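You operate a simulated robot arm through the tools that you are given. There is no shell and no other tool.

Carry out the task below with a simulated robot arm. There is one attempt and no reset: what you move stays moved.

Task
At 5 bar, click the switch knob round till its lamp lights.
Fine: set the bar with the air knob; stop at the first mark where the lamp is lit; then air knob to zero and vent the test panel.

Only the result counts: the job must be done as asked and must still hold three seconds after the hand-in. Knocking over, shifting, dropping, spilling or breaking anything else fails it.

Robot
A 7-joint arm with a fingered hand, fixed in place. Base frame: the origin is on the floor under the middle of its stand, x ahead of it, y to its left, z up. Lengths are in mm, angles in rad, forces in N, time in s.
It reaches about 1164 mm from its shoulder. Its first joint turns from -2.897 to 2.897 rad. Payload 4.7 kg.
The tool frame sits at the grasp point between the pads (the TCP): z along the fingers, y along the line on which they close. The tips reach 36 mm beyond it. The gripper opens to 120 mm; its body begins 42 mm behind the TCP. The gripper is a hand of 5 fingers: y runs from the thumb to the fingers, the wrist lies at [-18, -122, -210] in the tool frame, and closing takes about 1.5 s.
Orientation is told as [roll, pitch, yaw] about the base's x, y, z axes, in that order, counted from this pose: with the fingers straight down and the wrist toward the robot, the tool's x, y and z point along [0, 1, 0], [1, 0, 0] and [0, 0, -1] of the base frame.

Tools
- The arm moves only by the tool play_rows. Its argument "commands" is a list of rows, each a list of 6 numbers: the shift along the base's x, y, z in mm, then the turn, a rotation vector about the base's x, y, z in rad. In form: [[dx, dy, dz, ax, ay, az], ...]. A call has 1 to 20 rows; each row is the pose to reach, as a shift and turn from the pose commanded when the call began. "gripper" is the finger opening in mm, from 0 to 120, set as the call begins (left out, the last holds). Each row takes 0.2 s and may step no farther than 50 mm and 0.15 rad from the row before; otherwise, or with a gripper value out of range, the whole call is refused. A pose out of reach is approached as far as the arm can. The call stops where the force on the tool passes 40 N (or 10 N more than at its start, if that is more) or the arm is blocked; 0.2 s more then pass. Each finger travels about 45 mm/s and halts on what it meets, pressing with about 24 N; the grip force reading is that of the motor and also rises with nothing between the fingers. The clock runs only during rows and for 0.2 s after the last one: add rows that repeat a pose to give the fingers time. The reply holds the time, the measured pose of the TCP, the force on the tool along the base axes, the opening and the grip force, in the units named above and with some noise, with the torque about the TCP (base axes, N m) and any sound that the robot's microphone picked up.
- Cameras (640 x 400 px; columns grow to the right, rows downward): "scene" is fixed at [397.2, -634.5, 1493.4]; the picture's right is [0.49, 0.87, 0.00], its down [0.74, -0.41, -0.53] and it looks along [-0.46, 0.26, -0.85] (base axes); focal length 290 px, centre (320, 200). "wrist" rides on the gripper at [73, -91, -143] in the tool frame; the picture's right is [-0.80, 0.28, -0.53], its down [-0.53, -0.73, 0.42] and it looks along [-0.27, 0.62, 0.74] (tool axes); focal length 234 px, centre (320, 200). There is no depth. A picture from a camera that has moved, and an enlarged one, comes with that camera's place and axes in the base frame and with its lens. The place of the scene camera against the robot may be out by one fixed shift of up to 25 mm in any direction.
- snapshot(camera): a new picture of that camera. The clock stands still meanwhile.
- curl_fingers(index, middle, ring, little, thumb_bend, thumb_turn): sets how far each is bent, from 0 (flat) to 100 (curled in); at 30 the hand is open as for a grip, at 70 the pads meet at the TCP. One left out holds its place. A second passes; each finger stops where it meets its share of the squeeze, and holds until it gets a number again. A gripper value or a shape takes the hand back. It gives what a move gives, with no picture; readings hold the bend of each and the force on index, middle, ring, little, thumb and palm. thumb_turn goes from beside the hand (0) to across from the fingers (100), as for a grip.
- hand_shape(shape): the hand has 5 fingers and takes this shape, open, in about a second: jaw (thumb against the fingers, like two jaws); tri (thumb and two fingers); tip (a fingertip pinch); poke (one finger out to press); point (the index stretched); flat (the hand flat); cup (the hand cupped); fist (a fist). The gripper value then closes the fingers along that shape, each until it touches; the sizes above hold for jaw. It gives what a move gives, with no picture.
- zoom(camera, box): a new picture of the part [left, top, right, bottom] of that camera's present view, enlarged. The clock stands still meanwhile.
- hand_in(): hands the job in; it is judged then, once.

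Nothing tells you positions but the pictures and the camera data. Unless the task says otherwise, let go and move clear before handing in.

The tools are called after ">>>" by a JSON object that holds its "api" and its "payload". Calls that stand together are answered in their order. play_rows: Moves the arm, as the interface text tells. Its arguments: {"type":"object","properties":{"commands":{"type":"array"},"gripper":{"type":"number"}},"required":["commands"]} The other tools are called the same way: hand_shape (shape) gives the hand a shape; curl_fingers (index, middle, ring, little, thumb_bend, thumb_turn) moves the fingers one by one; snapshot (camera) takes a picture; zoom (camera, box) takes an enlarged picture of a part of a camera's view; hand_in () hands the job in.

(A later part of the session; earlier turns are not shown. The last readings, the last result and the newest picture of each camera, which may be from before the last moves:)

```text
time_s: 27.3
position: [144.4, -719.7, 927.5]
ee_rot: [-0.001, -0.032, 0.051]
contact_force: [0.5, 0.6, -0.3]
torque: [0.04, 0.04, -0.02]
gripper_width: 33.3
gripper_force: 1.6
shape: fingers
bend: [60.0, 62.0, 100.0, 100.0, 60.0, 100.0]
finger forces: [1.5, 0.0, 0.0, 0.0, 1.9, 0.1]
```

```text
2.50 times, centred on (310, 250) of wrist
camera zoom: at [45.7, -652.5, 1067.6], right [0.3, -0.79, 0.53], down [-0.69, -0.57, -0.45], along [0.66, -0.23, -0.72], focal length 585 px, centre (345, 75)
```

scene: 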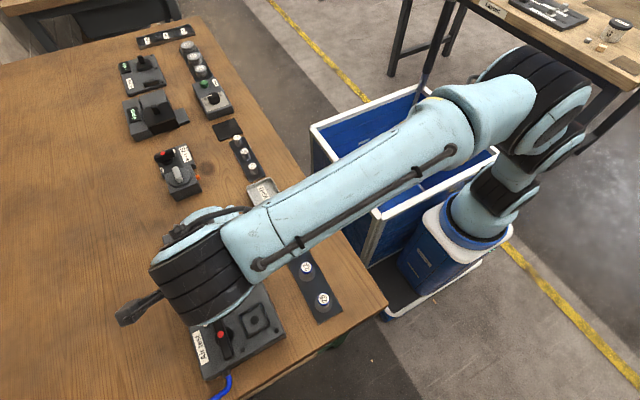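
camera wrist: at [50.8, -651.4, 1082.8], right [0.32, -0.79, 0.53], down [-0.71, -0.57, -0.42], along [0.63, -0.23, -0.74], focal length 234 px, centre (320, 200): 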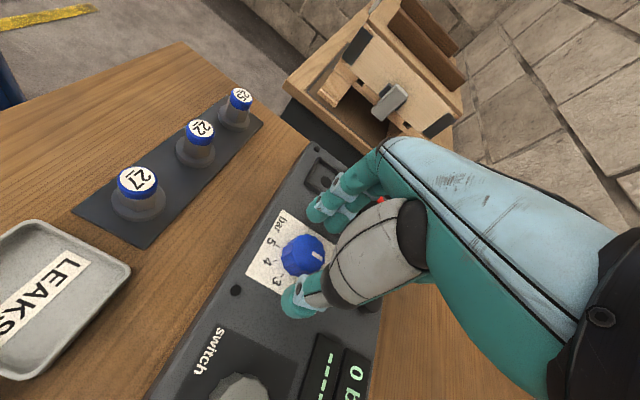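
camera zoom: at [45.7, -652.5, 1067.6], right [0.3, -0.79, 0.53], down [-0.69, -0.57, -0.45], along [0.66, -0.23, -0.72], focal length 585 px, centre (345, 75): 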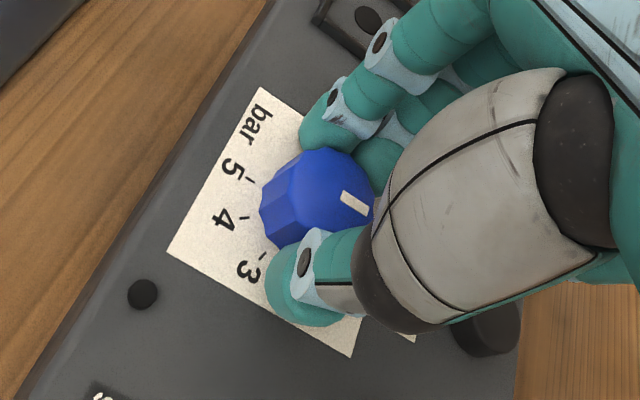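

Index and thumb have light contact but the middle finger does not, so the hand is a few mm too far to -y. I'll open slightly, shift +3 mm in y, and close again.

>>> {"api": "curl_fingers", "payload": {"index": 56, "middle": 56, "thumb_bend": 56}}

>>> {"api": "play_rows", "payload": {"commands": [[0, 1.5, 0, 0, 0, 0], [0.3, 3, 0, 0, 0, 0], [0.3, 3, 0, 0, 0, 0]]}}

>>> {"api": "curl_fingers", "payload": {"index": 63, "middle": 64, "thumb_bend": 63}}

>>> {"api": "zoom", "payload": {"camera": "wrist", "box": [230, 170, 390, 330]}}

```text
time_s: 28.3
position: [143.9, -719.1, 927.6]
ee_rot: [-0.003, -0.03, 0.05]
contact_force: [-0.2, 0.2, -1.0]
torque: [-0.02, -0.01, 0.01]
gripper_width: 44.5
gripper_force: 0.0
shape: fingers
bend: [56.0, 56.0, 100.0, 100.0, 56.0, 100.0]
finger forces: [0.0, 0.0, 0.1, 0.0, 0.0, 0.0]
```

```text
time_s: 29.1
position: [145.0, -717.1, 928.1]
ee_rot: [-0.001, -0.03, 0.052]
contact_force: [-0.2, 0.0, 0.0]
torque: [0.0, 0.02, -0.03]
gripper_width: 44.6
gripper_force: 0.0
shape: fingers
bend: [56.0, 56.0, 100.0, 100.0, 56.0, 100.0]
finger forces: [0.0, 0.1, 0.0, 0.0, 0.1, 0.0]
```

```text
time_s: 30.1
position: [144.6, -717.2, 928.7]
ee_rot: [-0.001, -0.03, 0.052]
contact_force: [-0.2, 0.1, -1.5]
torque: [0.0, -0.02, 0.0]
gripper_width: 32.8
gripper_force: 3.7
shape: fingers
bend: [61.0, 63.0, 100.0, 100.0, 60.0, 100.0]
finger forces: [1.8, 1.4, 0.1, 0.0, 3.3, 0.0]
```

```text
2.50 times, centred on (310, 250) of wrist
camera zoom: at [45.9, -649.3, 1067.5], right [0.3, -0.79, 0.53], down [-0.69, -0.57, -0.45], along [0.66, -0.23, -0.72], focal length 585 px, centre (345, 75)
```

zoom: 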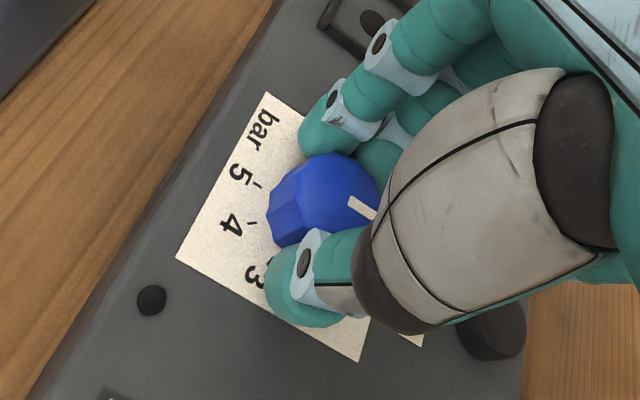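

All three fingertips now hold the knob evenly. I'll firm up the grip.

>>> {"api": "curl_fingers", "payload": {"index": 72, "middle": 74, "thumb_bend": 72}}

```text
time_s: 31.1
position: [144.5, -716.8, 927.9]
ee_rot: [-0.002, -0.03, 0.049]
contact_force: [5.1, -2.2, -2.3]
torque: [-0.03, -0.15, 0.01]
gripper_width: 30.3
gripper_force: 15.3
shape: fingers
bend: [62.0, 64.0, 100.0, 100.0, 62.0, 100.0]
finger forces: [8.1, 9.0, 0.0, 0.1, 12.8, 0.0]
```

The grip is firm and balanced. I'll turn the knob clockwise by about 0.6 rad first and check the pointer and display.

>>> {"api": "play_rows", "payload": {"commands": [[0.15, 0.05, 0, 0, 0, -0.075], [0.3, 0.1, 0, 0, 0, -0.15], [0.45, 0.1, 0, 0, 0, -0.225], [0.6, 0.1, 0, 0, 0, -0.3], [0.8, 0.1, 0, 0, 0, -0.375], [0.95, 0.1, 0, 0, 0, -0.45], [1.1, 0.1, 0, 0, 0, -0.525], [1.25, 0.05, 0, 0, 0, -0.6]]}}

>>> {"api": "snapshot", "payload": {"camera": "wrist"}}

>>> {"api": "zoom", "payload": {"camera": "scene", "box": [150, 210, 262, 290]}}

```text
time_s: 32.9
position: [146.0, -716.3, 927.1]
ee_rot: [-0.003, -0.03, -0.551]
contact_force: [1.0, -4.7, -2.9]
torque: [-0.09, 0.0, -0.01]
gripper_width: 30.0
gripper_force: 15.1
shape: fingers
bend: [62.0, 64.0, 100.0, 100.0, 62.0, 100.0]
finger forces: [7.3, 9.5, 0.0, 0.0, 13.4, 0.1]
```

```text
taken
camera wrist: at [102.9, -605.2, 1067.4], right [-0.2, -0.82, 0.53], down [-0.89, -0.08, -0.45], along [0.41, -0.56, -0.72], focal length 234 px, centre (320, 200)
```

wrist: 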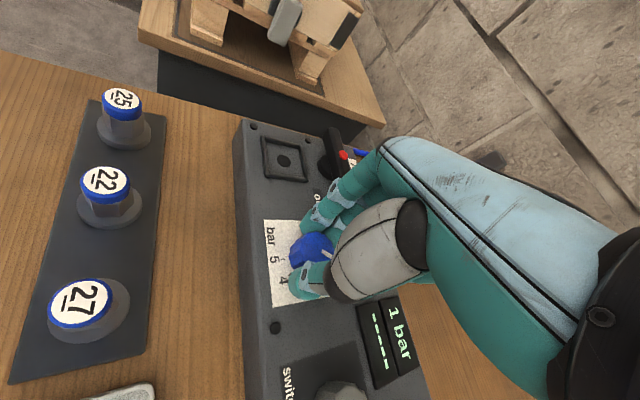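

```text
5.00 times, centred on (206, 250) of scene
camera zoom: at [397.2, -634.5, 1493.4], right [0.49, 0.87, 0.0], down [0.74, -0.41, -0.53], along [-0.46, 0.26, -0.85], focal length 1449 px, centre (890, -50)
```

zoom: 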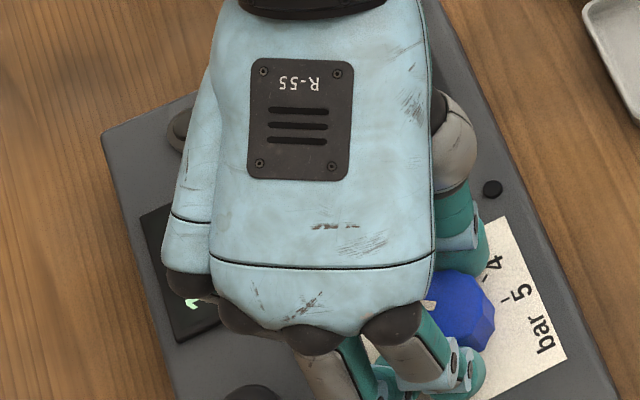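

The display shows 1 bar after 0.6 rad, so the knob follows the hand without slip. I'll continue clockwise by 1.2 rad.

>>> {"api": "play_rows", "payload": {"commands": [[0.2, -0.05, 0, 0, 0, -0.1], [0.4, -0.15, 0, 0, 0, -0.2], [0.58, -0.25, 0, 0, 0, -0.3], [0.75, -0.37, 0, 0, 0, -0.4], [0.9, -0.5, 0, 0, 0, -0.5], [1.06, -0.67, 0, 0, 0, -0.6], [1.18, -0.83, 0, 0, 0, -0.7], [1.3, -1.0, 0, 0, 0, -0.8], [1.4, -1.21, 0, 0, 0, -0.9], [1.47, -1.4, 0, 0, 0, -1.0], [1.52, -1.6, 0, 0, 0, -1.1], [1.56, -1.82, 0, 0, 0, -1.2]]}}

>>> {"api": "snapshot", "payload": {"camera": "wrist"}}

```text
time_s: 35.5
position: [147.7, -719.0, 928.3]
ee_rot: [-0.001, -0.029, -1.75]
contact_force: [-7.2, -1.3, -3.1]
torque: [-0.06, 0.19, 0.01]
gripper_width: 29.9
gripper_force: 15.5
shape: fingers
bend: [63.0, 64.0, 100.0, 100.0, 62.0, 100.0]
finger forces: [6.8, 11.3, 0.1, 0.0, 13.3, 0.0]
```

```text
taken
camera wrist: at [236.4, -638.2, 1067.5], right [-0.84, -0.12, 0.53], down [-0.4, 0.8, -0.44], along [-0.38, -0.58, -0.72], focal length 234 px, centre (320, 200)
```

wrist: 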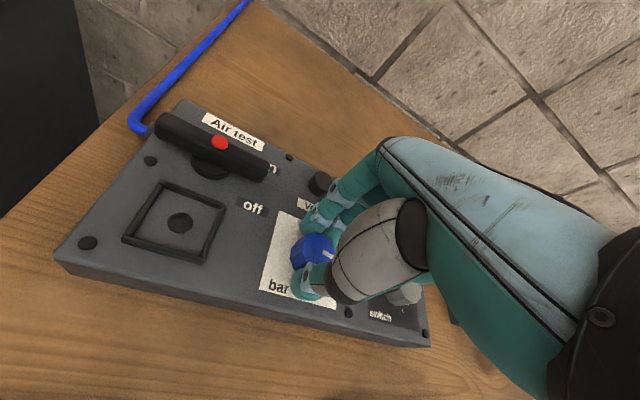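

About 3 bar by angle now, and the grip holds; a slight side force shows the axis is off by under a millimetre, which I'll correct on the way. I'll turn on another 1.1 rad.

>>> {"api": "play_rows", "payload": {"commands": [[-0.2, -0.15, 0, 0, 0, -0.1], [-0.4, -0.3, 0, 0, 0, -0.2], [-0.57, -0.43, 0, 0, 0, -0.3], [-0.73, -0.56, 0, 0, 0, -0.4], [-0.8, -0.7, 0, 0, 0, -0.5], [-0.86, -0.82, 0, 0, 0, -0.6], [-0.92, -0.95, 0, 0, 0, -0.7], [-0.97, -1.07, 0, 0, 0, -0.8], [-1.07, -1.17, 0, 0, 0, -0.9], [-1.17, -1.27, 0, 0, 0, -1.0], [-1.27, -1.37, 0, 0, 0, -1.1]]}}

>>> {"api": "snapshot", "payload": {"camera": "wrist"}}

>>> {"api": "zoom", "payload": {"camera": "wrist", "box": [200, 120, 360, 320]}}

```text
time_s: 37.9
position: [145.1, -719.9, 927.7]
ee_rot: [-0.001, -0.029, -2.852]
contact_force: [-7.7, 1.7, -3.2]
torque: [0.03, 0.22, 0.0]
gripper_width: 30.0
gripper_force: 15.5
shape: fingers
bend: [62.0, 64.0, 100.0, 100.0, 62.0, 100.0]
finger forces: [9.1, 11.3, 0.1, 0.1, 11.3, 0.0]
```

```text
taken
camera wrist: at [258.2, -762.6, 1067.7], right [-0.48, 0.69, 0.53], down [0.54, 0.72, -0.45], along [-0.69, 0.07, -0.72], focal length 234 px, centre (320, 200)
```

wrist: 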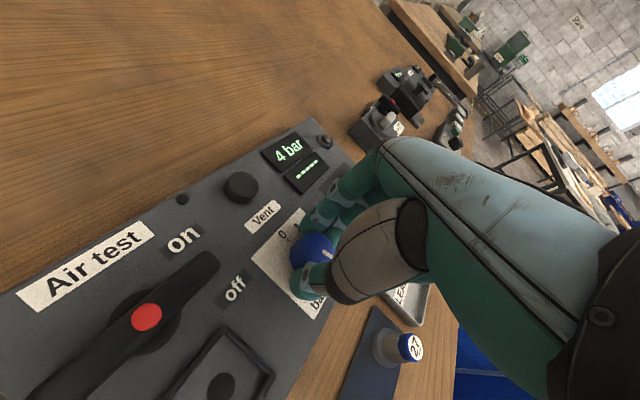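

```text
2.00 times, centred on (280, 220) of wrist
camera zoom: at [258.2, -762.6, 1067.7], right [-0.48, 0.69, 0.53], down [0.54, 0.72, -0.45], along [-0.69, 0.07, -0.72], focal length 468 px, centre (400, 160)
```

zoom: 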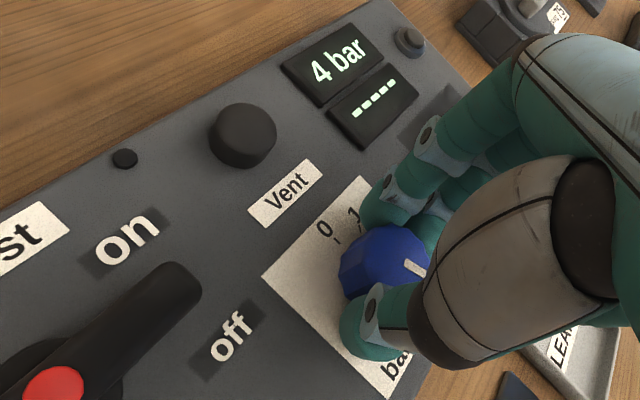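

The display reads 4 bar, with some slip of the knob in the grip. I'll turn on in small steps towards 5.

>>> {"api": "play_rows", "payload": {"commands": [[-0.1, -0.07, 0, 0, 0, -0.1], [-0.2, -0.13, 0, 0, 0, -0.2], [-0.3, -0.2, 0, 0, 0, -0.3], [-0.3, -0.2, 0, 0, 0, -0.3]]}}

>>> {"api": "zoom", "payload": {"camera": "wrist", "box": [200, 120, 360, 320]}}

```text
time_s: 38.9
position: [144.4, -720.0, 926.8]
ee_rot: [-0.002, -0.029, 3.132]
contact_force: [-7.9, 1.3, -0.6]
torque: [0.06, 0.29, 0.06]
gripper_width: 29.9
gripper_force: 16.9
shape: fingers
bend: [62.0, 64.0, 100.0, 100.0, 63.0, 100.0]
finger forces: [9.8, 11.6, 0.0, 0.0, 11.2, 0.0]
```

```text
2.00 times, centred on (280, 220) of wrist
camera zoom: at [240.5, -794.1, 1067.6], right [-0.26, 0.81, 0.53], down [0.72, 0.53, -0.45], along [-0.64, 0.27, -0.72], focal length 468 px, centre (400, 160)
```

zoom: 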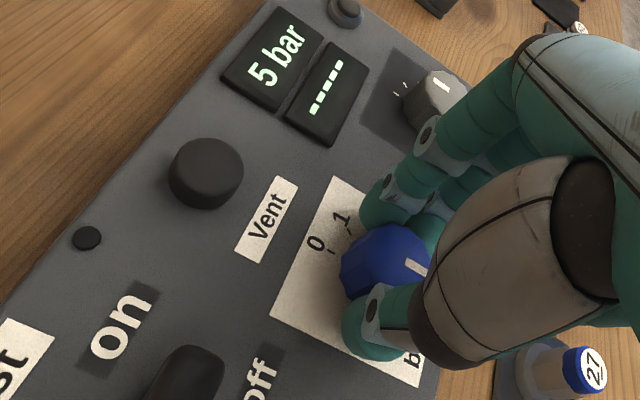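

The display now reads 5 bar. I'll open the fingers, lift off, and confirm the pointer stays at 5.

>>> {"api": "curl_fingers", "payload": {"index": 56, "middle": 58, "thumb_bend": 56}}

>>> {"api": "curl_fingers", "payload": {"index": 48, "middle": 48, "thumb_bend": 48}}

>>> {"api": "play_rows", "payload": {"commands": [[0, 0, 10, 0, 0, 0], [0, 0, 30, 0, 0, 0], [0, 0, 55, 0, 0, 0], [0, 0, 75, 0, 0, 0], [0, 0, 75, 0, 0, 0]]}}

>>> {"api": "snapshot", "payload": {"camera": "wrist"}}

>>> {"api": "zoom", "payload": {"camera": "wrist", "box": [200, 130, 360, 300]}}

```text
time_s: 39.9
position: [145.4, -719.8, 927.1]
ee_rot: [-0.001, -0.028, 3.134]
contact_force: [0.1, 0.2, -0.3]
torque: [-0.01, -0.01, 0.04]
gripper_width: 44.4
gripper_force: 0.1
shape: fingers
bend: [56.0, 57.0, 100.0, 100.0, 56.0, 100.0]
finger forces: [0.1, 0.1, 0.0, 0.0, 0.0, 0.0]
```

```text
time_s: 40.9
position: [145.4, -720.0, 927.0]
ee_rot: [-0.002, -0.029, 3.132]
contact_force: [-0.1, 0.8, -0.4]
torque: [-0.01, 0.01, 0.04]
gripper_width: 68.4
gripper_force: 0.2
shape: fingers
bend: [48.0, 48.0, 100.0, 100.0, 48.0, 100.0]
finger forces: [0.1, 0.1, 0.0, 0.0, 0.0, 0.0]
```

```text
time_s: 42.1
position: [145.1, -721.1, 1001.9]
ee_rot: [-0.001, -0.029, 3.134]
contact_force: [0.7, -0.5, 1.2]
torque: [-0.01, -0.01, 0.0]
gripper_width: 68.5
gripper_force: 0.0
shape: fingers
bend: [48.0, 48.0, 100.0, 100.0, 48.0, 100.0]
finger forces: [0.0, 0.0, 0.0, 0.0, 0.0, 0.1]
```

```text
taken
camera wrist: at [240.2, -794.5, 1143.2], right [-0.26, 0.8, 0.54], down [0.72, 0.53, -0.45], along [-0.64, 0.27, -0.72], focal length 234 px, centre (320, 200)
```

wrist: 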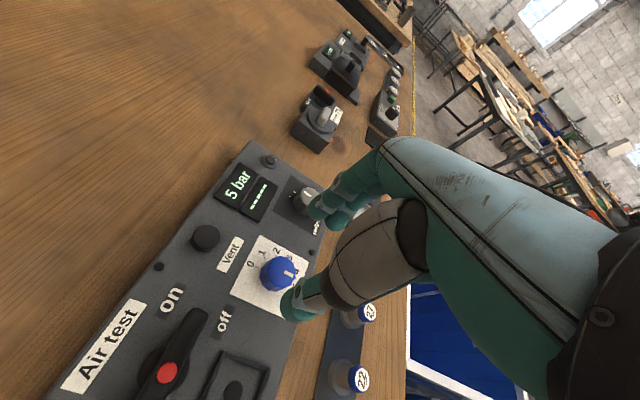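

```text
2.35 times, centred on (280, 215) of wrist
camera zoom: at [240.2, -794.5, 1143.2], right [-0.26, 0.8, 0.54], down [0.72, 0.53, -0.45], along [-0.64, 0.27, -0.72], focal length 551 px, centre (414, 165)
```

zoom: 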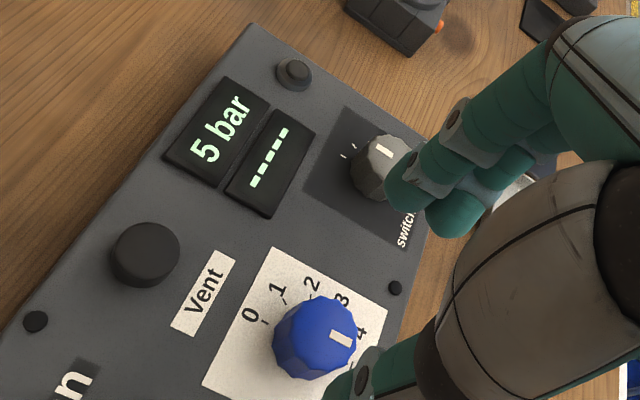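

The pressure holds at 5 bar with the pointer on 5. Next I'll move so the wrist camera looks steeply down on the switch knob and lamp to measure them.

>>> {"api": "play_rows", "payload": {"commands": [[-36, 19, 0, 0, 0, 0], [-72, 38, 0, 0, 0, 0], [-108, 57, 0, 0, 0, 0], [-143, 75, 0, 0, 0, 0], [-143, 75, 0, 0, 0, 0]]}}

>>> {"api": "snapshot", "payload": {"camera": "wrist"}}

>>> {"api": "zoom", "payload": {"camera": "wrist", "box": [120, 200, 280, 300]}}

```text
time_s: 43.3
position: [3.3, -646.0, 1003.9]
ee_rot: [-0.001, -0.031, 3.132]
contact_force: [-0.2, -0.7, 0.0]
torque: [0.03, -0.01, 0.04]
gripper_width: 68.7
gripper_force: 0.1
shape: fingers
bend: [48.0, 48.0, 100.0, 100.0, 48.0, 100.0]
finger forces: [0.1, 0.1, 0.0, 0.1, 0.0, 0.0]
```

```text
taken
camera wrist: at [98.0, -719.1, 1143.3], right [-0.26, 0.8, 0.54], down [0.72, 0.53, -0.45], along [-0.64, 0.27, -0.72], focal length 234 px, centre (320, 200)
```

wrist: 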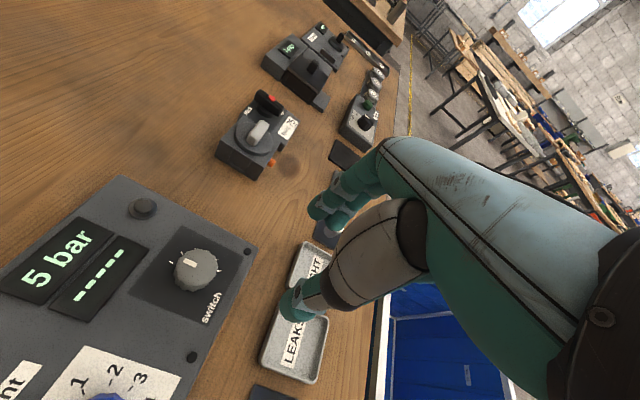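

```text
4.00 times, centred on (200, 250) of wrist
camera zoom: at [98.0, -719.1, 1143.3], right [-0.26, 0.8, 0.54], down [0.72, 0.53, -0.45], along [-0.64, 0.27, -0.72], focal length 937 px, centre (800, 0)
```

zoom: 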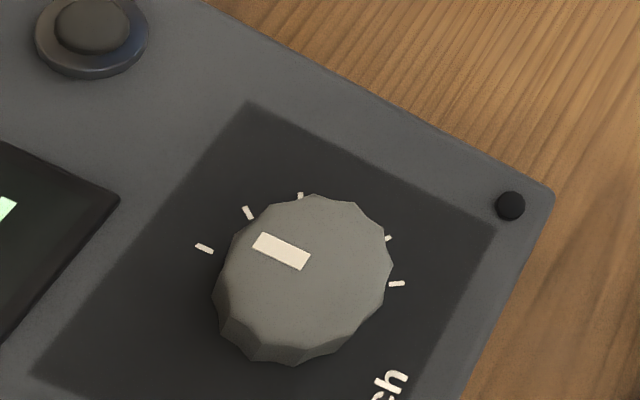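

The switch centre measures (35.6, -718.2), with marks every 30° and the pointer on the first one; the dark dome at (4, -789) should be its lamp. I'll move above the switch knob and test how far the hand can turn beyond -3.15 rad, since the lamp stays visible to the wrist camera there.

>>> {"api": "play_rows", "payload": {"commands": [[12, -25, 0, 0, 0, 0], [24, -50, 0, 0, 0, 0], [33.7, -75.2, 0, 0, 0, 0], [33.7, -75.2, 0, 0, 0, -0.15], [33.7, -75.2, 0, 0, 0, -0.3], [33.7, -75.2, 0, 0, 0, -0.45], [33.7, -75.2, 0, 0, 0, -0.6], [33.7, -75.2, 0, 0, 0, -0.75], [33.7, -75.2, 0, 0, 0, -0.9], [33.7, -75.2, 0, 0, 0, -0.9]]}}

>>> {"api": "snapshot", "payload": {"camera": "wrist"}}

>>> {"api": "snapshot", "payload": {"camera": "scene"}}

```text
time_s: 45.5
position: [38.9, -707.1, 991.2]
ee_rot: [-0.002, -0.031, 2.233]
contact_force: [0.2, 0.4, -0.2]
torque: [-0.03, -0.03, 0.0]
gripper_width: 68.7
gripper_force: 0.1
shape: fingers
bend: [48.0, 48.0, 100.0, 100.0, 48.0, 100.0]
finger forces: [0.0, 0.1, 0.1, 0.1, 0.1, 0.0]
out of reach, approached as far as the arm can: row 9, 10
```

```text
taken
camera wrist: at [40.1, -827.5, 1130.9], right [0.47, 0.7, 0.53], down [0.86, -0.24, -0.45], along [-0.18, 0.67, -0.72], focal length 234 px, centre (320, 200)
```

wrist: 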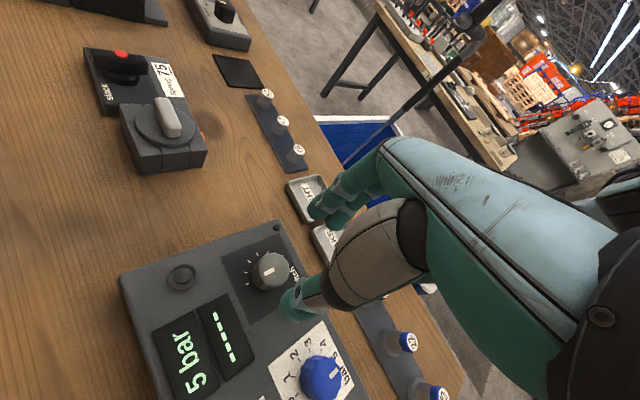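

```text
taken
```

scene: 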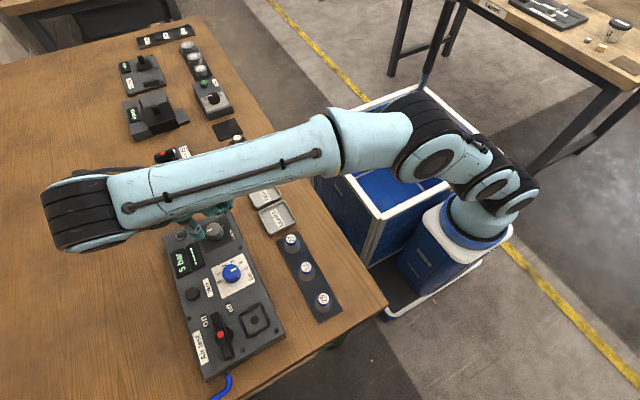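

The hand can reach about -3.9 rad there, and the lamp is visible to the wrist camera from about -2.5 rad on. I'll go back to -2.3 rad, centre over the switch knob, and descend part of the way.

>>> {"api": "play_rows", "payload": {"commands": [[0, 0, 0, 0, 0, 0.15], [0, 0, 0, 0, 0, 0.3], [0, 0, 0, 0, 0, 0.45], [0, 0, 0, 0, 0, 0.6], [0, 0, 0, 0, 0, 0.75], [0, 0, 0, 0, 0, 0.9], [0.2, 0.2, 0, 0, 0, 1.05], [0.4, 0.4, 0, 0, 0, 1.2], [0.6, 0.6, 0, 0, 0, 1.35], [0.8, 0.8, 0, 0, 0, 1.5], [1.0, 0.9, 0, 0, 0, 1.65], [1.0, 0.9, 0, 0, 0, 1.75], [1.0, 0.9, -20, 0, 0, 1.75], [1.0, 0.9, -45, 0, 0, 1.75], [1.0, 0.9, -62, 0, 0, 1.75], [1.0, 0.9, -62, 0, 0, 1.75]]}}

>>> {"api": "snapshot", "payload": {"camera": "wrist"}}

>>> {"api": "zoom", "payload": {"camera": "wrist", "box": [230, 170, 390, 330]}}

>>> {"api": "zoom", "payload": {"camera": "scene", "box": [150, 200, 262, 270]}}

```text
time_s: 48.9
position: [38.4, -706.4, 928.3]
ee_rot: [-0.002, -0.028, -2.3]
contact_force: [0.6, 0.1, 0.2]
torque: [-0.01, 0.01, -0.02]
gripper_width: 68.6
gripper_force: 0.1
shape: fingers
bend: [48.0, 48.0, 100.0, 100.0, 48.0, 100.0]
finger forces: [0.0, 0.0, 0.0, 0.0, 0.0, 0.1]
```

```text
taken
camera wrist: at [156.4, -683.1, 1068.3], right [-0.77, 0.34, 0.53], down [0.08, 0.89, -0.45], along [-0.63, -0.3, -0.72], focal length 234 px, centre (320, 200)
```

wrist: 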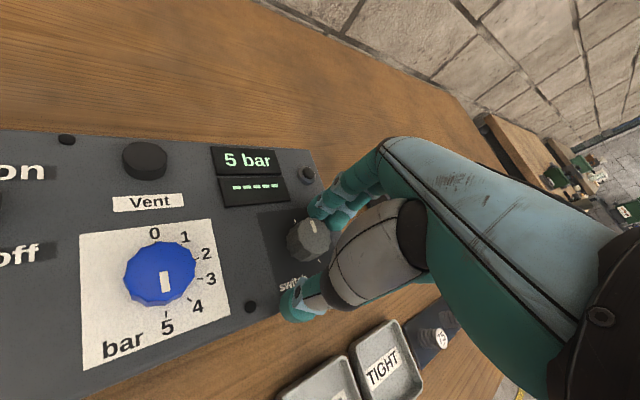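

```text
2.50 times, centred on (310, 250) of wrist
camera zoom: at [156.4, -683.1, 1068.3], right [-0.77, 0.34, 0.53], down [0.08, 0.89, -0.45], along [-0.63, -0.3, -0.72], focal length 585 px, centre (345, 75)
```

zoom: 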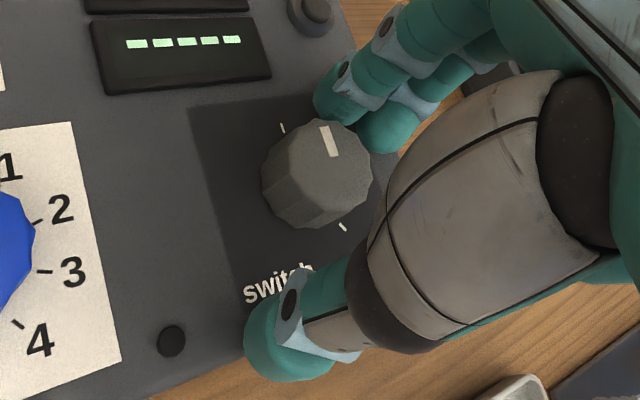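

```text
5.71 times, centred on (206, 235) of scene
camera zoom: at [397.2, -634.5, 1493.4], right [0.49, 0.87, 0.0], down [0.74, -0.41, -0.53], along [-0.46, 0.26, -0.85], focal length 1656 px, centre (971, 0)
```

zoom: 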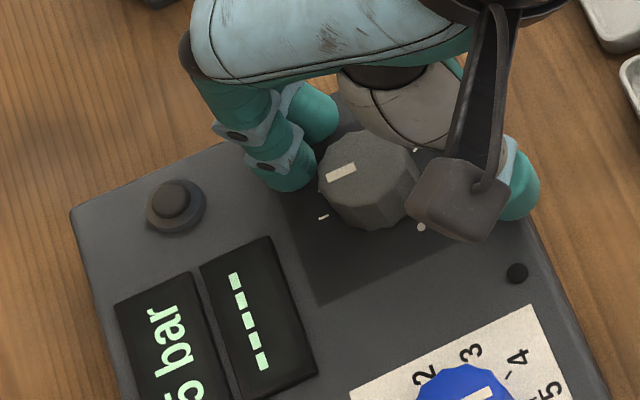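

The earlier out-of-reach pose shifted my reference: the hand is really at (38.4, -706.4, 928), about 12.7 mm off in y and lower than intended, though nothing was touched. I'll lift a little, shift to centre on the knob, and re-check.

>>> {"api": "play_rows", "payload": {"commands": [[0, 0, 5, 0, 0, 0], [0, 0, 10, 0, 0, 0], [-0.6, -6, 10, 0, 0, 0], [-1.3, -12.7, 10, 0, 0, 0], [-1.3, -12.7, 10, 0, 0, 0], [-1.3, -12.7, 10, 0, 0, 0]]}}

>>> {"api": "zoom", "payload": {"camera": "wrist", "box": [230, 170, 390, 330]}}

>>> {"api": "zoom", "payload": {"camera": "scene", "box": [150, 200, 262, 270]}}

```text
time_s: 50.3
position: [38.7, -717.5, 938.0]
ee_rot: [-0.003, -0.029, -2.301]
contact_force: [-0.6, -1.0, 0.2]
torque: [0.01, -0.03, -0.06]
gripper_width: 68.4
gripper_force: 0.0
shape: fingers
bend: [48.0, 48.0, 100.0, 100.0, 48.0, 100.0]
finger forces: [0.0, 0.0, 0.0, 0.0, 0.1, 0.0]
```

```text
2.50 times, centred on (310, 250) of wrist
camera zoom: at [156.7, -696.0, 1077.4], right [-0.77, 0.34, 0.53], down [0.08, 0.89, -0.45], along [-0.63, -0.3, -0.72], focal length 585 px, centre (345, 75)
```

zoom: 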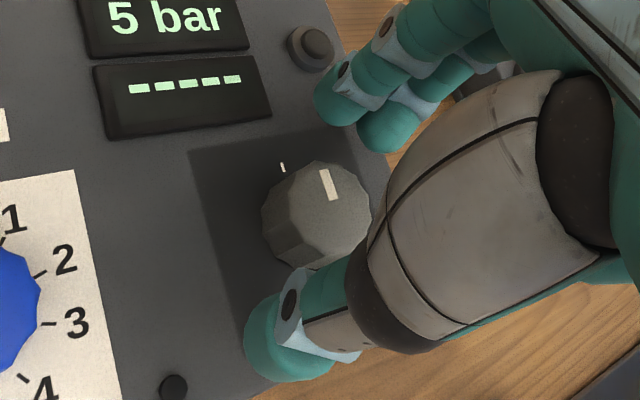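

```text
5.71 times, centred on (206, 235) of scene
camera zoom: at [397.2, -634.5, 1493.4], right [0.49, 0.87, 0.0], down [0.74, -0.41, -0.53], along [-0.46, 0.26, -0.85], focal length 1656 px, centre (971, 0)
```

zoom: 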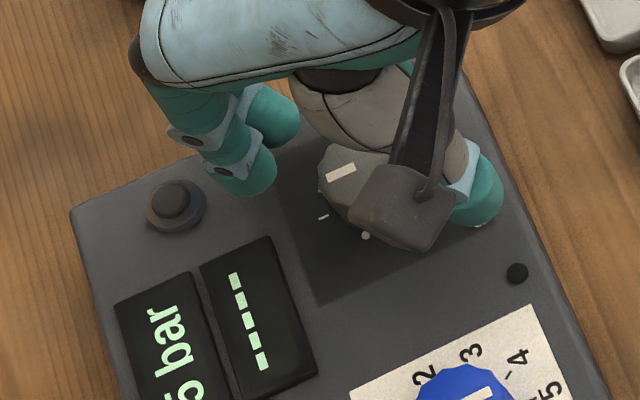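

The camera pose puts the TCP at about (37.8, -718.8, 936), nearly centred on the switch knob. I'll make the last small correction, lower to 927, and begin closing.

>>> {"api": "play_rows", "payload": {"commands": [[-0.5, -0.3, -4, 0, 0, 0], [-0.7, -0.4, -8, 0, 0, 0], [-0.7, -0.4, -8.7, 0, 0, 0], [-0.7, -0.4, -8.7, 0, 0, 0]]}}

>>> {"api": "curl_fingers", "payload": {"index": 56, "middle": 57, "thumb_bend": 56}}

>>> {"api": "zoom", "payload": {"camera": "wrist", "box": [230, 170, 390, 330]}}

```text
time_s: 51.3
position: [37.2, -718.7, 928.7]
ee_rot: [0.001, -0.031, -2.299]
contact_force: [0.5, 0.7, 0.8]
torque: [0.01, 0.02, 0.01]
gripper_width: 68.6
gripper_force: 0.1
shape: fingers
bend: [48.0, 48.0, 100.0, 100.0, 48.0, 100.0]
finger forces: [0.0, 0.0, 0.1, 0.0, 0.0, 0.0]
```

```text
time_s: 52.3
position: [36.5, -717.8, 929.1]
ee_rot: [-0.002, -0.029, -2.3]
contact_force: [-1.2, 0.1, 0.6]
torque: [0.02, 0.04, 0.04]
gripper_width: 45.0
gripper_force: 0.1
shape: fingers
bend: [56.0, 56.0, 100.0, 100.0, 56.0, 100.0]
finger forces: [0.0, 0.0, 0.1, 0.0, 0.0, 0.0]
```

```text
2.50 times, centred on (310, 250) of wrist
camera zoom: at [155.3, -696.3, 1069.0], right [-0.77, 0.34, 0.53], down [0.08, 0.89, -0.45], along [-0.63, -0.3, -0.72], focal length 585 px, centre (345, 75)
```

zoom: 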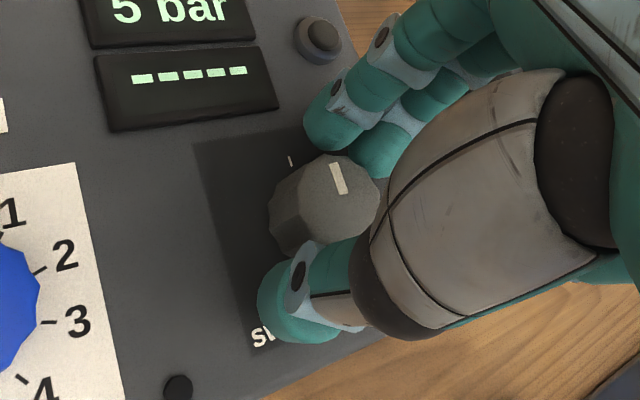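

The knob sits well between the fingertips and the lamp is visible to the wrist camera. I'll close onto it.

>>> {"api": "curl_fingers", "payload": {"index": 62, "middle": 63, "thumb_bend": 62}}

>>> {"api": "zoom", "payload": {"camera": "wrist", "box": [230, 170, 390, 330]}}

```text
time_s: 53.3
position: [38.4, -719.1, 929.4]
ee_rot: [0.0, -0.03, -2.3]
contact_force: [-0.5, 0.4, 0.3]
torque: [0.05, 0.04, -0.02]
gripper_width: 33.0
gripper_force: 2.0
shape: fingers
bend: [61.0, 62.0, 100.0, 100.0, 60.0, 100.0]
finger forces: [1.0, 1.3, 0.0, 0.0, 2.2, 0.0]
```

```text
2.50 times, centred on (310, 250) of wrist
camera zoom: at [155.3, -696.3, 1069.0], right [-0.77, 0.34, 0.53], down [0.08, 0.89, -0.45], along [-0.63, -0.3, -0.72], focal length 585 px, centre (345, 75)
```

zoom: 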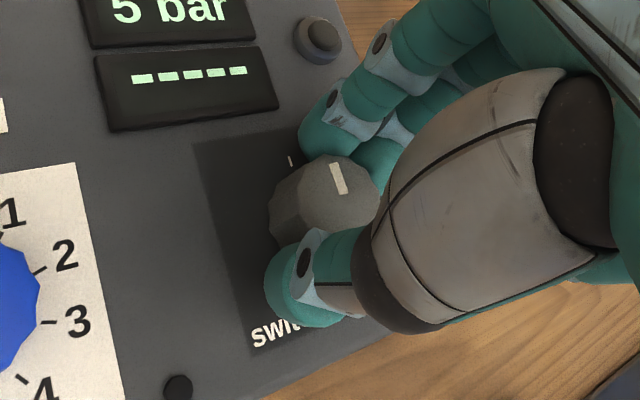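

All three fingertips touch evenly. I'll firm up the grip and turn clockwise by a first small amount, listening for a click.

>>> {"api": "curl_fingers", "payload": {"index": 72, "middle": 74, "thumb_bend": 72}}

>>> {"api": "play_rows", "payload": {"commands": [[0, 0.05, 0, 0, 0, -0.05], [0, 0.1, 0, 0, 0, -0.1], [0, 0.1, 0, 0, 0, -0.15], [0, 0.15, 0, 0, 0, -0.2], [0, 0.15, 0, 0, 0, -0.25], [0, 0.15, 0, 0, 0, -0.3]]}}

>>> {"api": "zoom", "payload": {"camera": "wrist", "box": [230, 150, 390, 310]}}

```text
time_s: 54.3
position: [36.7, -717.9, 929.3]
ee_rot: [-0.001, -0.03, -2.3]
contact_force: [-4.6, -4.0, -1.2]
torque: [-0.08, 0.11, 0.02]
gripper_width: 29.3
gripper_force: 14.4
shape: fingers
bend: [62.0, 64.0, 100.0, 100.0, 62.0, 100.0]
finger forces: [8.1, 8.9, 0.0, 0.1, 12.4, 0.0]
```

```text
time_s: 55.7
position: [38.0, -718.9, 929.9]
ee_rot: [0.0, -0.029, -2.6]
contact_force: [-6.9, -3.7, -3.6]
torque: [-0.13, 0.22, 0.01]
gripper_width: 29.4
gripper_force: 14.3
shape: fingers
bend: [62.0, 63.0, 100.0, 100.0, 63.0, 100.0]
finger forces: [8.9, 9.5, 0.1, 0.1, 11.2, 0.1]
```

```text
2.50 times, centred on (310, 230) of wrist
camera zoom: at [156.6, -732.7, 1069.0], right [-0.64, 0.55, 0.54], down [0.34, 0.83, -0.44], along [-0.69, -0.1, -0.72], focal length 585 px, centre (345, 125)
```

zoom: 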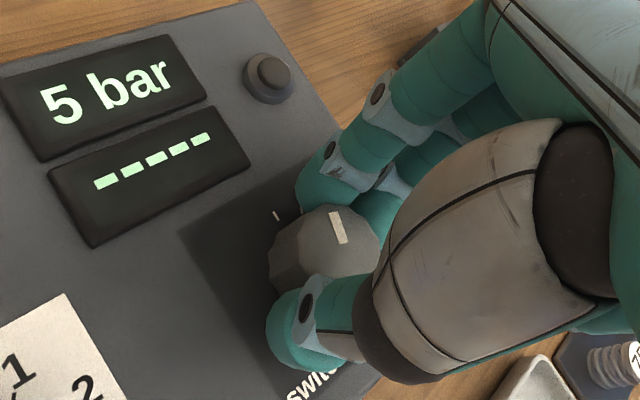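

The knob follows the hand; no click yet and the lamp is still dark. I'll turn on to just past 30°.

>>> {"api": "play_rows", "payload": {"commands": [[0, 0.05, 0, 0, 0, -0.05], [0, 0.1, 0, 0, 0, -0.1], [-0.05, 0.15, 0, 0, 0, -0.15], [-0.1, 0.2, 0, 0, 0, -0.2], [-0.1, 0.2, 0, 0, 0, -0.23], [-0.1, 0.2, 0, 0, 0, -0.23]]}}

>>> {"api": "zoom", "payload": {"camera": "wrist", "box": [230, 150, 390, 310]}}

```text
time_s: 57.1
position: [37.2, -718.6, 929.1]
ee_rot: [-0.002, -0.032, -2.831]
contact_force: [-7.2, -3.8, -9.6]
torque: [-0.12, 0.2, 0.02]
gripper_width: 29.6
gripper_force: 14.2
shape: fingers
bend: [61.0, 63.0, 100.0, 100.0, 63.0, 100.0]
finger forces: [9.5, 8.6, 0.1, 0.1, 10.2, 0.0]
```

```text
2.50 times, centred on (310, 230) of wrist
camera zoom: at [150.3, -759.3, 1069.4], right [-0.5, 0.68, 0.54], down [0.52, 0.73, -0.44], along [-0.69, 0.06, -0.72], focal length 585 px, centre (345, 125)
```

zoom: 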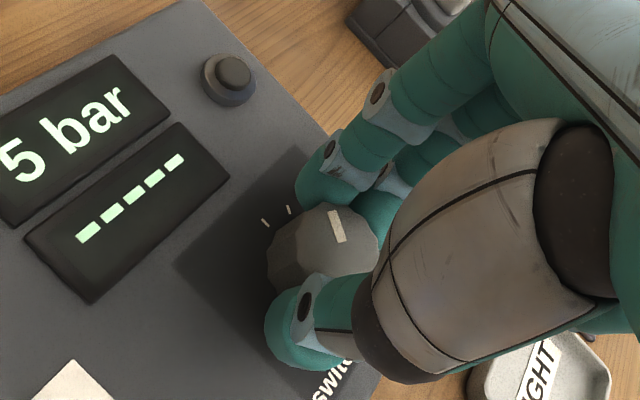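

The pointer now lies at the second mark and the lamp is still dark. I'll turn on to the third mark (another 30°), in two halves.

>>> {"api": "play_rows", "payload": {"commands": [[-0.05, 0, 0, 0, 0, -0.05], [-0.1, 0, 0, 0, 0, -0.1], [-0.15, 0, 0, 0, 0, -0.15], [-0.2, 0, 0, 0, 0, -0.2], [-0.25, 0.0, 0, 0, 0, -0.25], [-0.3, 0.0, 0, 0, 0, -0.3], [-0.3, 0.0, 0, 0, 0, -0.3]]}}

>>> {"api": "zoom", "payload": {"camera": "wrist", "box": [230, 150, 390, 310]}}

```text
time_s: 58.7
position: [36.1, -718.0, 929.6]
ee_rot: [-0.001, -0.029, -3.13]
contact_force: [-9.2, -3.6, -8.3]
torque: [-0.09, 0.34, 0.02]
gripper_width: 29.6
gripper_force: 14.8
shape: fingers
bend: [61.0, 63.0, 100.0, 100.0, 63.0, 100.0]
finger forces: [10.6, 8.7, 0.1, 0.0, 9.8, 0.1]
```

```text
2.50 times, centred on (310, 230) of wrist
camera zoom: at [133.6, -790.6, 1069.4], right [-0.27, 0.8, 0.54], down [0.71, 0.54, -0.44], along [-0.65, 0.26, -0.72], focal length 585 px, centre (345, 125)
```

zoom: 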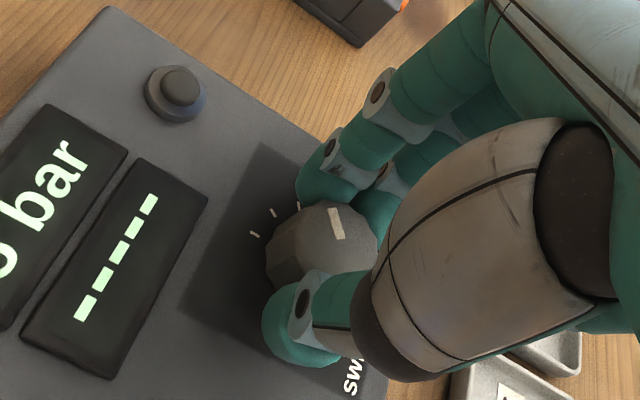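

Still dark at about 48°. I'll continue to the third mark at 60°.

>>> {"api": "play_rows", "payload": {"commands": [[-0.05, -0.05, 0, 0, 0, -0.05], [-0.1, -0.1, 0, 0, 0, -0.1], [-0.15, -0.1, 0, 0, 0, -0.15], [-0.2, -0.15, 0, 0, 0, -0.2], [-0.25, -0.15, 0, 0, 0, -0.23], [-0.25, -0.15, 0, 0, 0, -0.23]]}}

>>> {"api": "zoom", "payload": {"camera": "wrist", "box": [210, 150, 370, 310]}}

>>> {"api": "zoom", "payload": {"camera": "scene", "box": [150, 200, 262, 270]}}

```text
time_s: 60.1
position: [37.0, -719.6, 930.6]
ee_rot: [-0.001, -0.03, 2.922]
contact_force: [-7.6, -0.1, -5.7]
torque: [0.01, 0.26, 0.12]
gripper_width: 29.5
gripper_force: 14.7
shape: fingers
bend: [61.0, 63.0, 100.0, 100.0, 63.0, 100.0]
finger forces: [9.7, 9.0, 0.0, 0.0, 10.7, 0.0]
```

```text
2.50 times, centred on (290, 230) of wrist
camera zoom: at [114.4, -811.3, 1069.3], right [-0.08, 0.84, 0.53], down [0.82, 0.36, -0.45], along [-0.57, 0.4, -0.72], focal length 585 px, centre (395, 125)
```

zoom: 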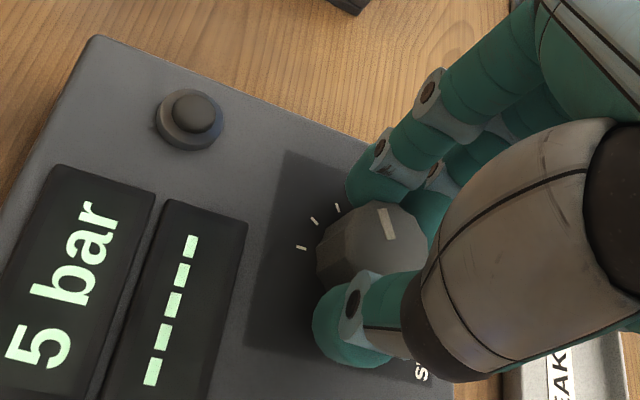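

```text
5.71 times, centred on (206, 235) of scene
camera zoom: at [397.2, -634.5, 1493.4], right [0.49, 0.87, 0.0], down [0.74, -0.41, -0.53], along [-0.46, 0.26, -0.85], focal length 1656 px, centre (971, 0)
```

zoom: 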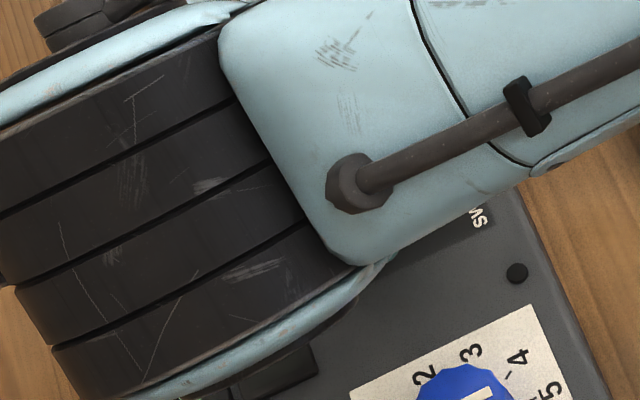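

The pointer is at the third mark and the lamp remains dark. I'll release here, let the knob settle, lift and look before re-gripping for the next marks.

>>> {"api": "curl_fingers", "payload": {"index": 56, "middle": 57, "thumb_bend": 56}}

>>> {"api": "play_rows", "payload": {"commands": [[0, 0, 8, 0, 0, 0], [0, 0, 18, 0, 0, 0], [0, 0, 28, 0, 0, 0], [0, 0, 28, 0, 0, 0]]}}

>>> {"api": "zoom", "payload": {"camera": "wrist", "box": [210, 150, 370, 310]}}

```text
time_s: 61.1
position: [37.7, -720.3, 929.4]
ee_rot: [-0.002, -0.029, 2.923]
contact_force: [-0.3, 0.5, 0.1]
torque: [0.0, -0.03, 0.02]
gripper_width: 44.2
gripper_force: 0.0
shape: fingers
bend: [56.0, 56.0, 100.0, 100.0, 56.0, 100.0]
finger forces: [0.0, 0.0, 0.0, 0.0, 0.0, 0.0]
```

```text
time_s: 62.1
position: [37.3, -718.7, 958.6]
ee_rot: [-0.003, -0.029, 2.922]
contact_force: [-0.2, -0.6, 0.9]
torque: [0.0, 0.01, 0.0]
gripper_width: 44.3
gripper_force: 0.0
shape: fingers
bend: [56.0, 56.0, 100.0, 100.0, 56.0, 100.0]
finger forces: [0.1, 0.0, 0.0, 0.1, 0.1, 0.0]
```

```text
2.50 times, centred on (290, 230) of wrist
camera zoom: at [114.5, -810.7, 1097.5], right [-0.08, 0.84, 0.53], down [0.82, 0.36, -0.45], along [-0.57, 0.4, -0.72], focal length 585 px, centre (395, 125)
```

zoom: 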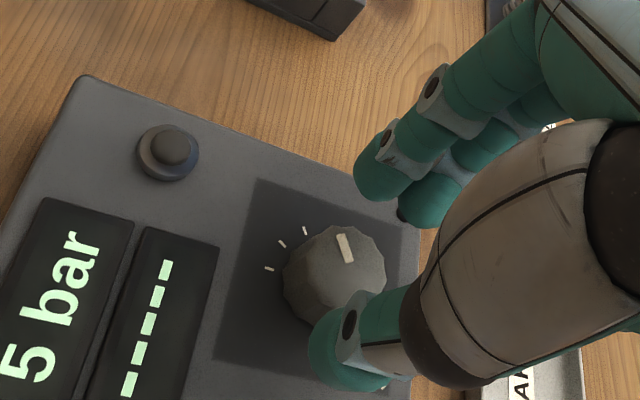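

The pointer rests exactly on the third mark with the lamp dark. I'll turn the hand back to -2.3 rad, lower it over the knob and grip again.

>>> {"api": "play_rows", "payload": {"commands": [[0, 0, 0, 0, 0, 0.15], [0.1, 0, 0, 0, 0, 0.3], [0.2, -0.05, 0, 0, 0, 0.45], [0.3, -0.1, 0, 0, 0, 0.6], [0.4, -0.1, 0, 0, 0, 0.75], [0.5, -0.15, 0, 0, 0, 0.9], [0.65, -0.2, 0, 0, 0, 1.06], [0.65, -0.2, -10, 0, 0, 1.06], [0.65, -0.2, -20, 0, 0, 1.06], [0.65, -0.2, -28, 0, 0, 1.06], [0.65, -0.2, -28, 0, 0, 1.06]]}}

>>> {"api": "curl_fingers", "payload": {"index": 62, "middle": 63, "thumb_bend": 62}}

>>> {"api": "zoom", "payload": {"camera": "wrist", "box": [230, 170, 390, 330]}}

```text
refused: row 7 steps farther than a row can; nothing moved
```

```text
time_s: 63.1
position: [37.0, -718.0, 958.3]
ee_rot: [-0.002, -0.03, 2.923]
contact_force: [0.9, -0.2, 0.0]
torque: [0.02, 0.0, 0.01]
gripper_width: 27.6
gripper_force: 0.1
shape: fingers
bend: [62.0, 63.0, 100.0, 100.0, 62.0, 100.0]
finger forces: [0.0, 0.1, 0.0, 0.0, 0.0, 0.0]
```

```text
2.50 times, centred on (310, 250) of wrist
camera zoom: at [114.5, -810.7, 1097.4], right [-0.08, 0.84, 0.53], down [0.82, 0.36, -0.45], along [-0.57, 0.4, -0.72], focal length 585 px, centre (345, 75)
```

zoom: 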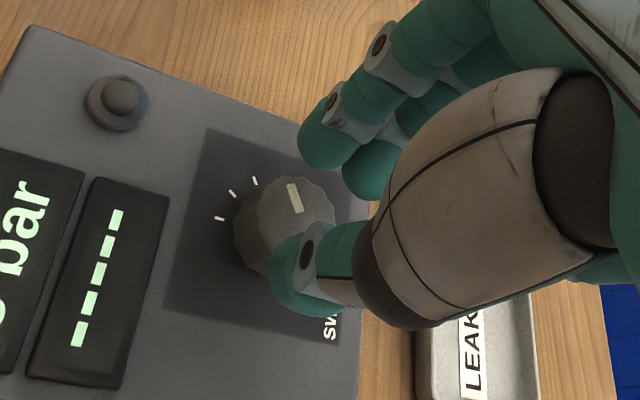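

That move was refused for one over-long step, and the fingers merely closed in the air above the knob. I'll reopen them and repeat with smaller steps.

>>> {"api": "curl_fingers", "payload": {"index": 54, "middle": 55, "thumb_bend": 54}}

>>> {"api": "play_rows", "payload": {"commands": [[0, 0, 0, 0, 0, 0.14], [0.1, 0, 0, 0, 0, 0.28], [0.2, -0.05, 0, 0, 0, 0.42], [0.3, -0.1, 0, 0, 0, 0.56], [0.4, -0.1, 0, 0, 0, 0.7], [0.5, -0.15, 0, 0, 0, 0.84], [0.6, -0.2, 0, 0, 0, 0.95], [0.65, -0.2, 0, 0, 0, 1.06], [0.65, -0.2, -10, 0, 0, 1.06], [0.65, -0.2, -20, 0, 0, 1.06], [0.65, -0.2, -28, 0, 0, 1.06], [0.65, -0.2, -28, 0, 0, 1.06]]}}

>>> {"api": "zoom", "payload": {"camera": "wrist", "box": [230, 170, 390, 330]}}

```text
time_s: 64.1
position: [37.2, -718.4, 957.5]
ee_rot: [-0.001, -0.029, 2.923]
contact_force: [0.5, 0.0, -0.5]
torque: [-0.02, 0.0, -0.02]
gripper_width: 50.2
gripper_force: 0.1
shape: fingers
bend: [54.0, 55.0, 100.0, 100.0, 54.0, 100.0]
finger forces: [0.0, 0.1, 0.0, 0.0, 0.0, 0.1]
```

```text
time_s: 66.7
position: [37.9, -718.5, 928.0]
ee_rot: [-0.002, -0.029, -2.301]
contact_force: [1.0, -0.1, 0.4]
torque: [0.01, 0.02, 0.01]
gripper_width: 50.3
gripper_force: 0.1
shape: fingers
bend: [54.0, 55.0, 100.0, 100.0, 54.0, 100.0]
finger forces: [0.0, 0.0, 0.1, 0.0, 0.1, 0.0]
```

```text
2.50 times, centred on (310, 250) of wrist
camera zoom: at [155.9, -696.1, 1068.5], right [-0.77, 0.34, 0.53], down [0.08, 0.89, -0.45], along [-0.63, -0.3, -0.72], focal length 585 px, centre (345, 75)
```

zoom: 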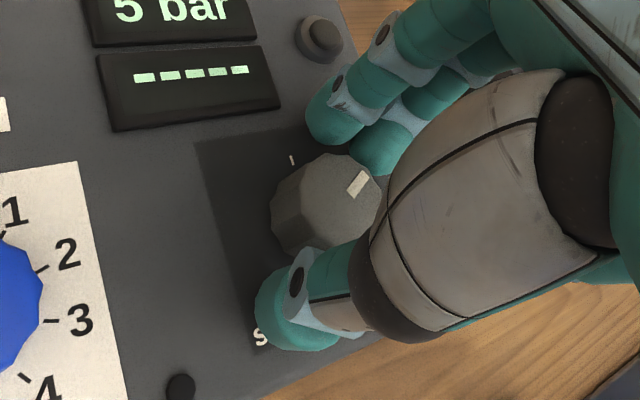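

The hand is aligned over the switch knob again. I'll grip it, lightly then firmly.

>>> {"api": "curl_fingers", "payload": {"index": 62, "middle": 63, "thumb_bend": 62}}

>>> {"api": "curl_fingers", "payload": {"index": 72, "middle": 74, "thumb_bend": 72}}

>>> {"api": "zoom", "payload": {"camera": "wrist", "box": [230, 150, 390, 310]}}

```text
time_s: 67.7
position: [37.4, -718.2, 929.0]
ee_rot: [-0.002, -0.029, -2.3]
contact_force: [-1.0, -1.6, 0.0]
torque: [-0.01, 0.01, 0.03]
gripper_width: 32.3
gripper_force: 2.3
shape: fingers
bend: [61.0, 62.0, 100.0, 100.0, 60.0, 100.0]
finger forces: [1.3, 1.6, 0.0, 0.0, 1.9, 0.1]
```

```text
time_s: 68.7
position: [37.3, -718.6, 928.3]
ee_rot: [-0.004, -0.03, -2.302]
contact_force: [-5.5, -4.4, -1.7]
torque: [-0.11, 0.12, 0.05]
gripper_width: 29.3
gripper_force: 14.8
shape: fingers
bend: [62.0, 63.0, 100.0, 100.0, 63.0, 100.0]
finger forces: [8.3, 9.3, 0.0, 0.0, 11.8, 0.0]
```

```text
2.50 times, centred on (310, 230) of wrist
camera zoom: at [155.6, -696.4, 1068.4], right [-0.77, 0.34, 0.53], down [0.08, 0.89, -0.45], along [-0.63, -0.3, -0.72], focal length 585 px, centre (345, 125)
```

zoom: 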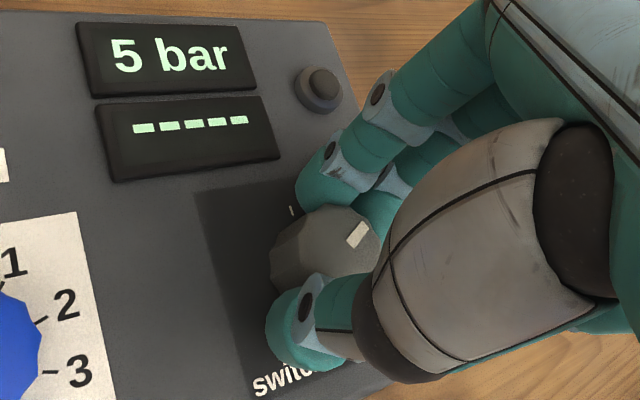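

The grip is even again and the lamp still dark. I'll turn clockwise toward the fourth mark (90°), first 0.3 rad, then check.

>>> {"api": "play_rows", "payload": {"commands": [[0, 0.05, 0, 0, 0, -0.05], [0, 0.1, 0, 0, 0, -0.1], [0, 0.1, 0, 0, 0, -0.15], [0, 0.15, 0, 0, 0, -0.2], [0, 0.15, 0, 0, 0, -0.25], [0, 0.15, 0, 0, 0, -0.3], [0, 0.15, 0, 0, 0, -0.3]]}}

>>> {"api": "zoom", "payload": {"camera": "wrist", "box": [230, 150, 390, 310]}}

```text
time_s: 70.3
position: [38.0, -718.1, 928.9]
ee_rot: [-0.003, -0.028, -2.601]
contact_force: [-7.7, -3.7, -7.4]
torque: [-0.11, 0.21, 0.0]
gripper_width: 29.3
gripper_force: 13.8
shape: fingers
bend: [61.0, 63.0, 100.0, 100.0, 63.0, 100.0]
finger forces: [8.4, 9.1, 0.0, 0.1, 10.5, 0.1]
```

```text
2.50 times, centred on (310, 230) of wrist
camera zoom: at [157.1, -732.5, 1068.9], right [-0.64, 0.55, 0.54], down [0.34, 0.83, -0.44], along [-0.69, -0.1, -0.72], focal length 585 px, centre (345, 125)
```

zoom: 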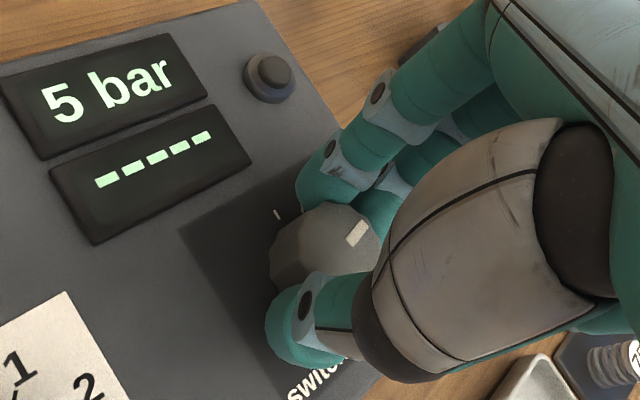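

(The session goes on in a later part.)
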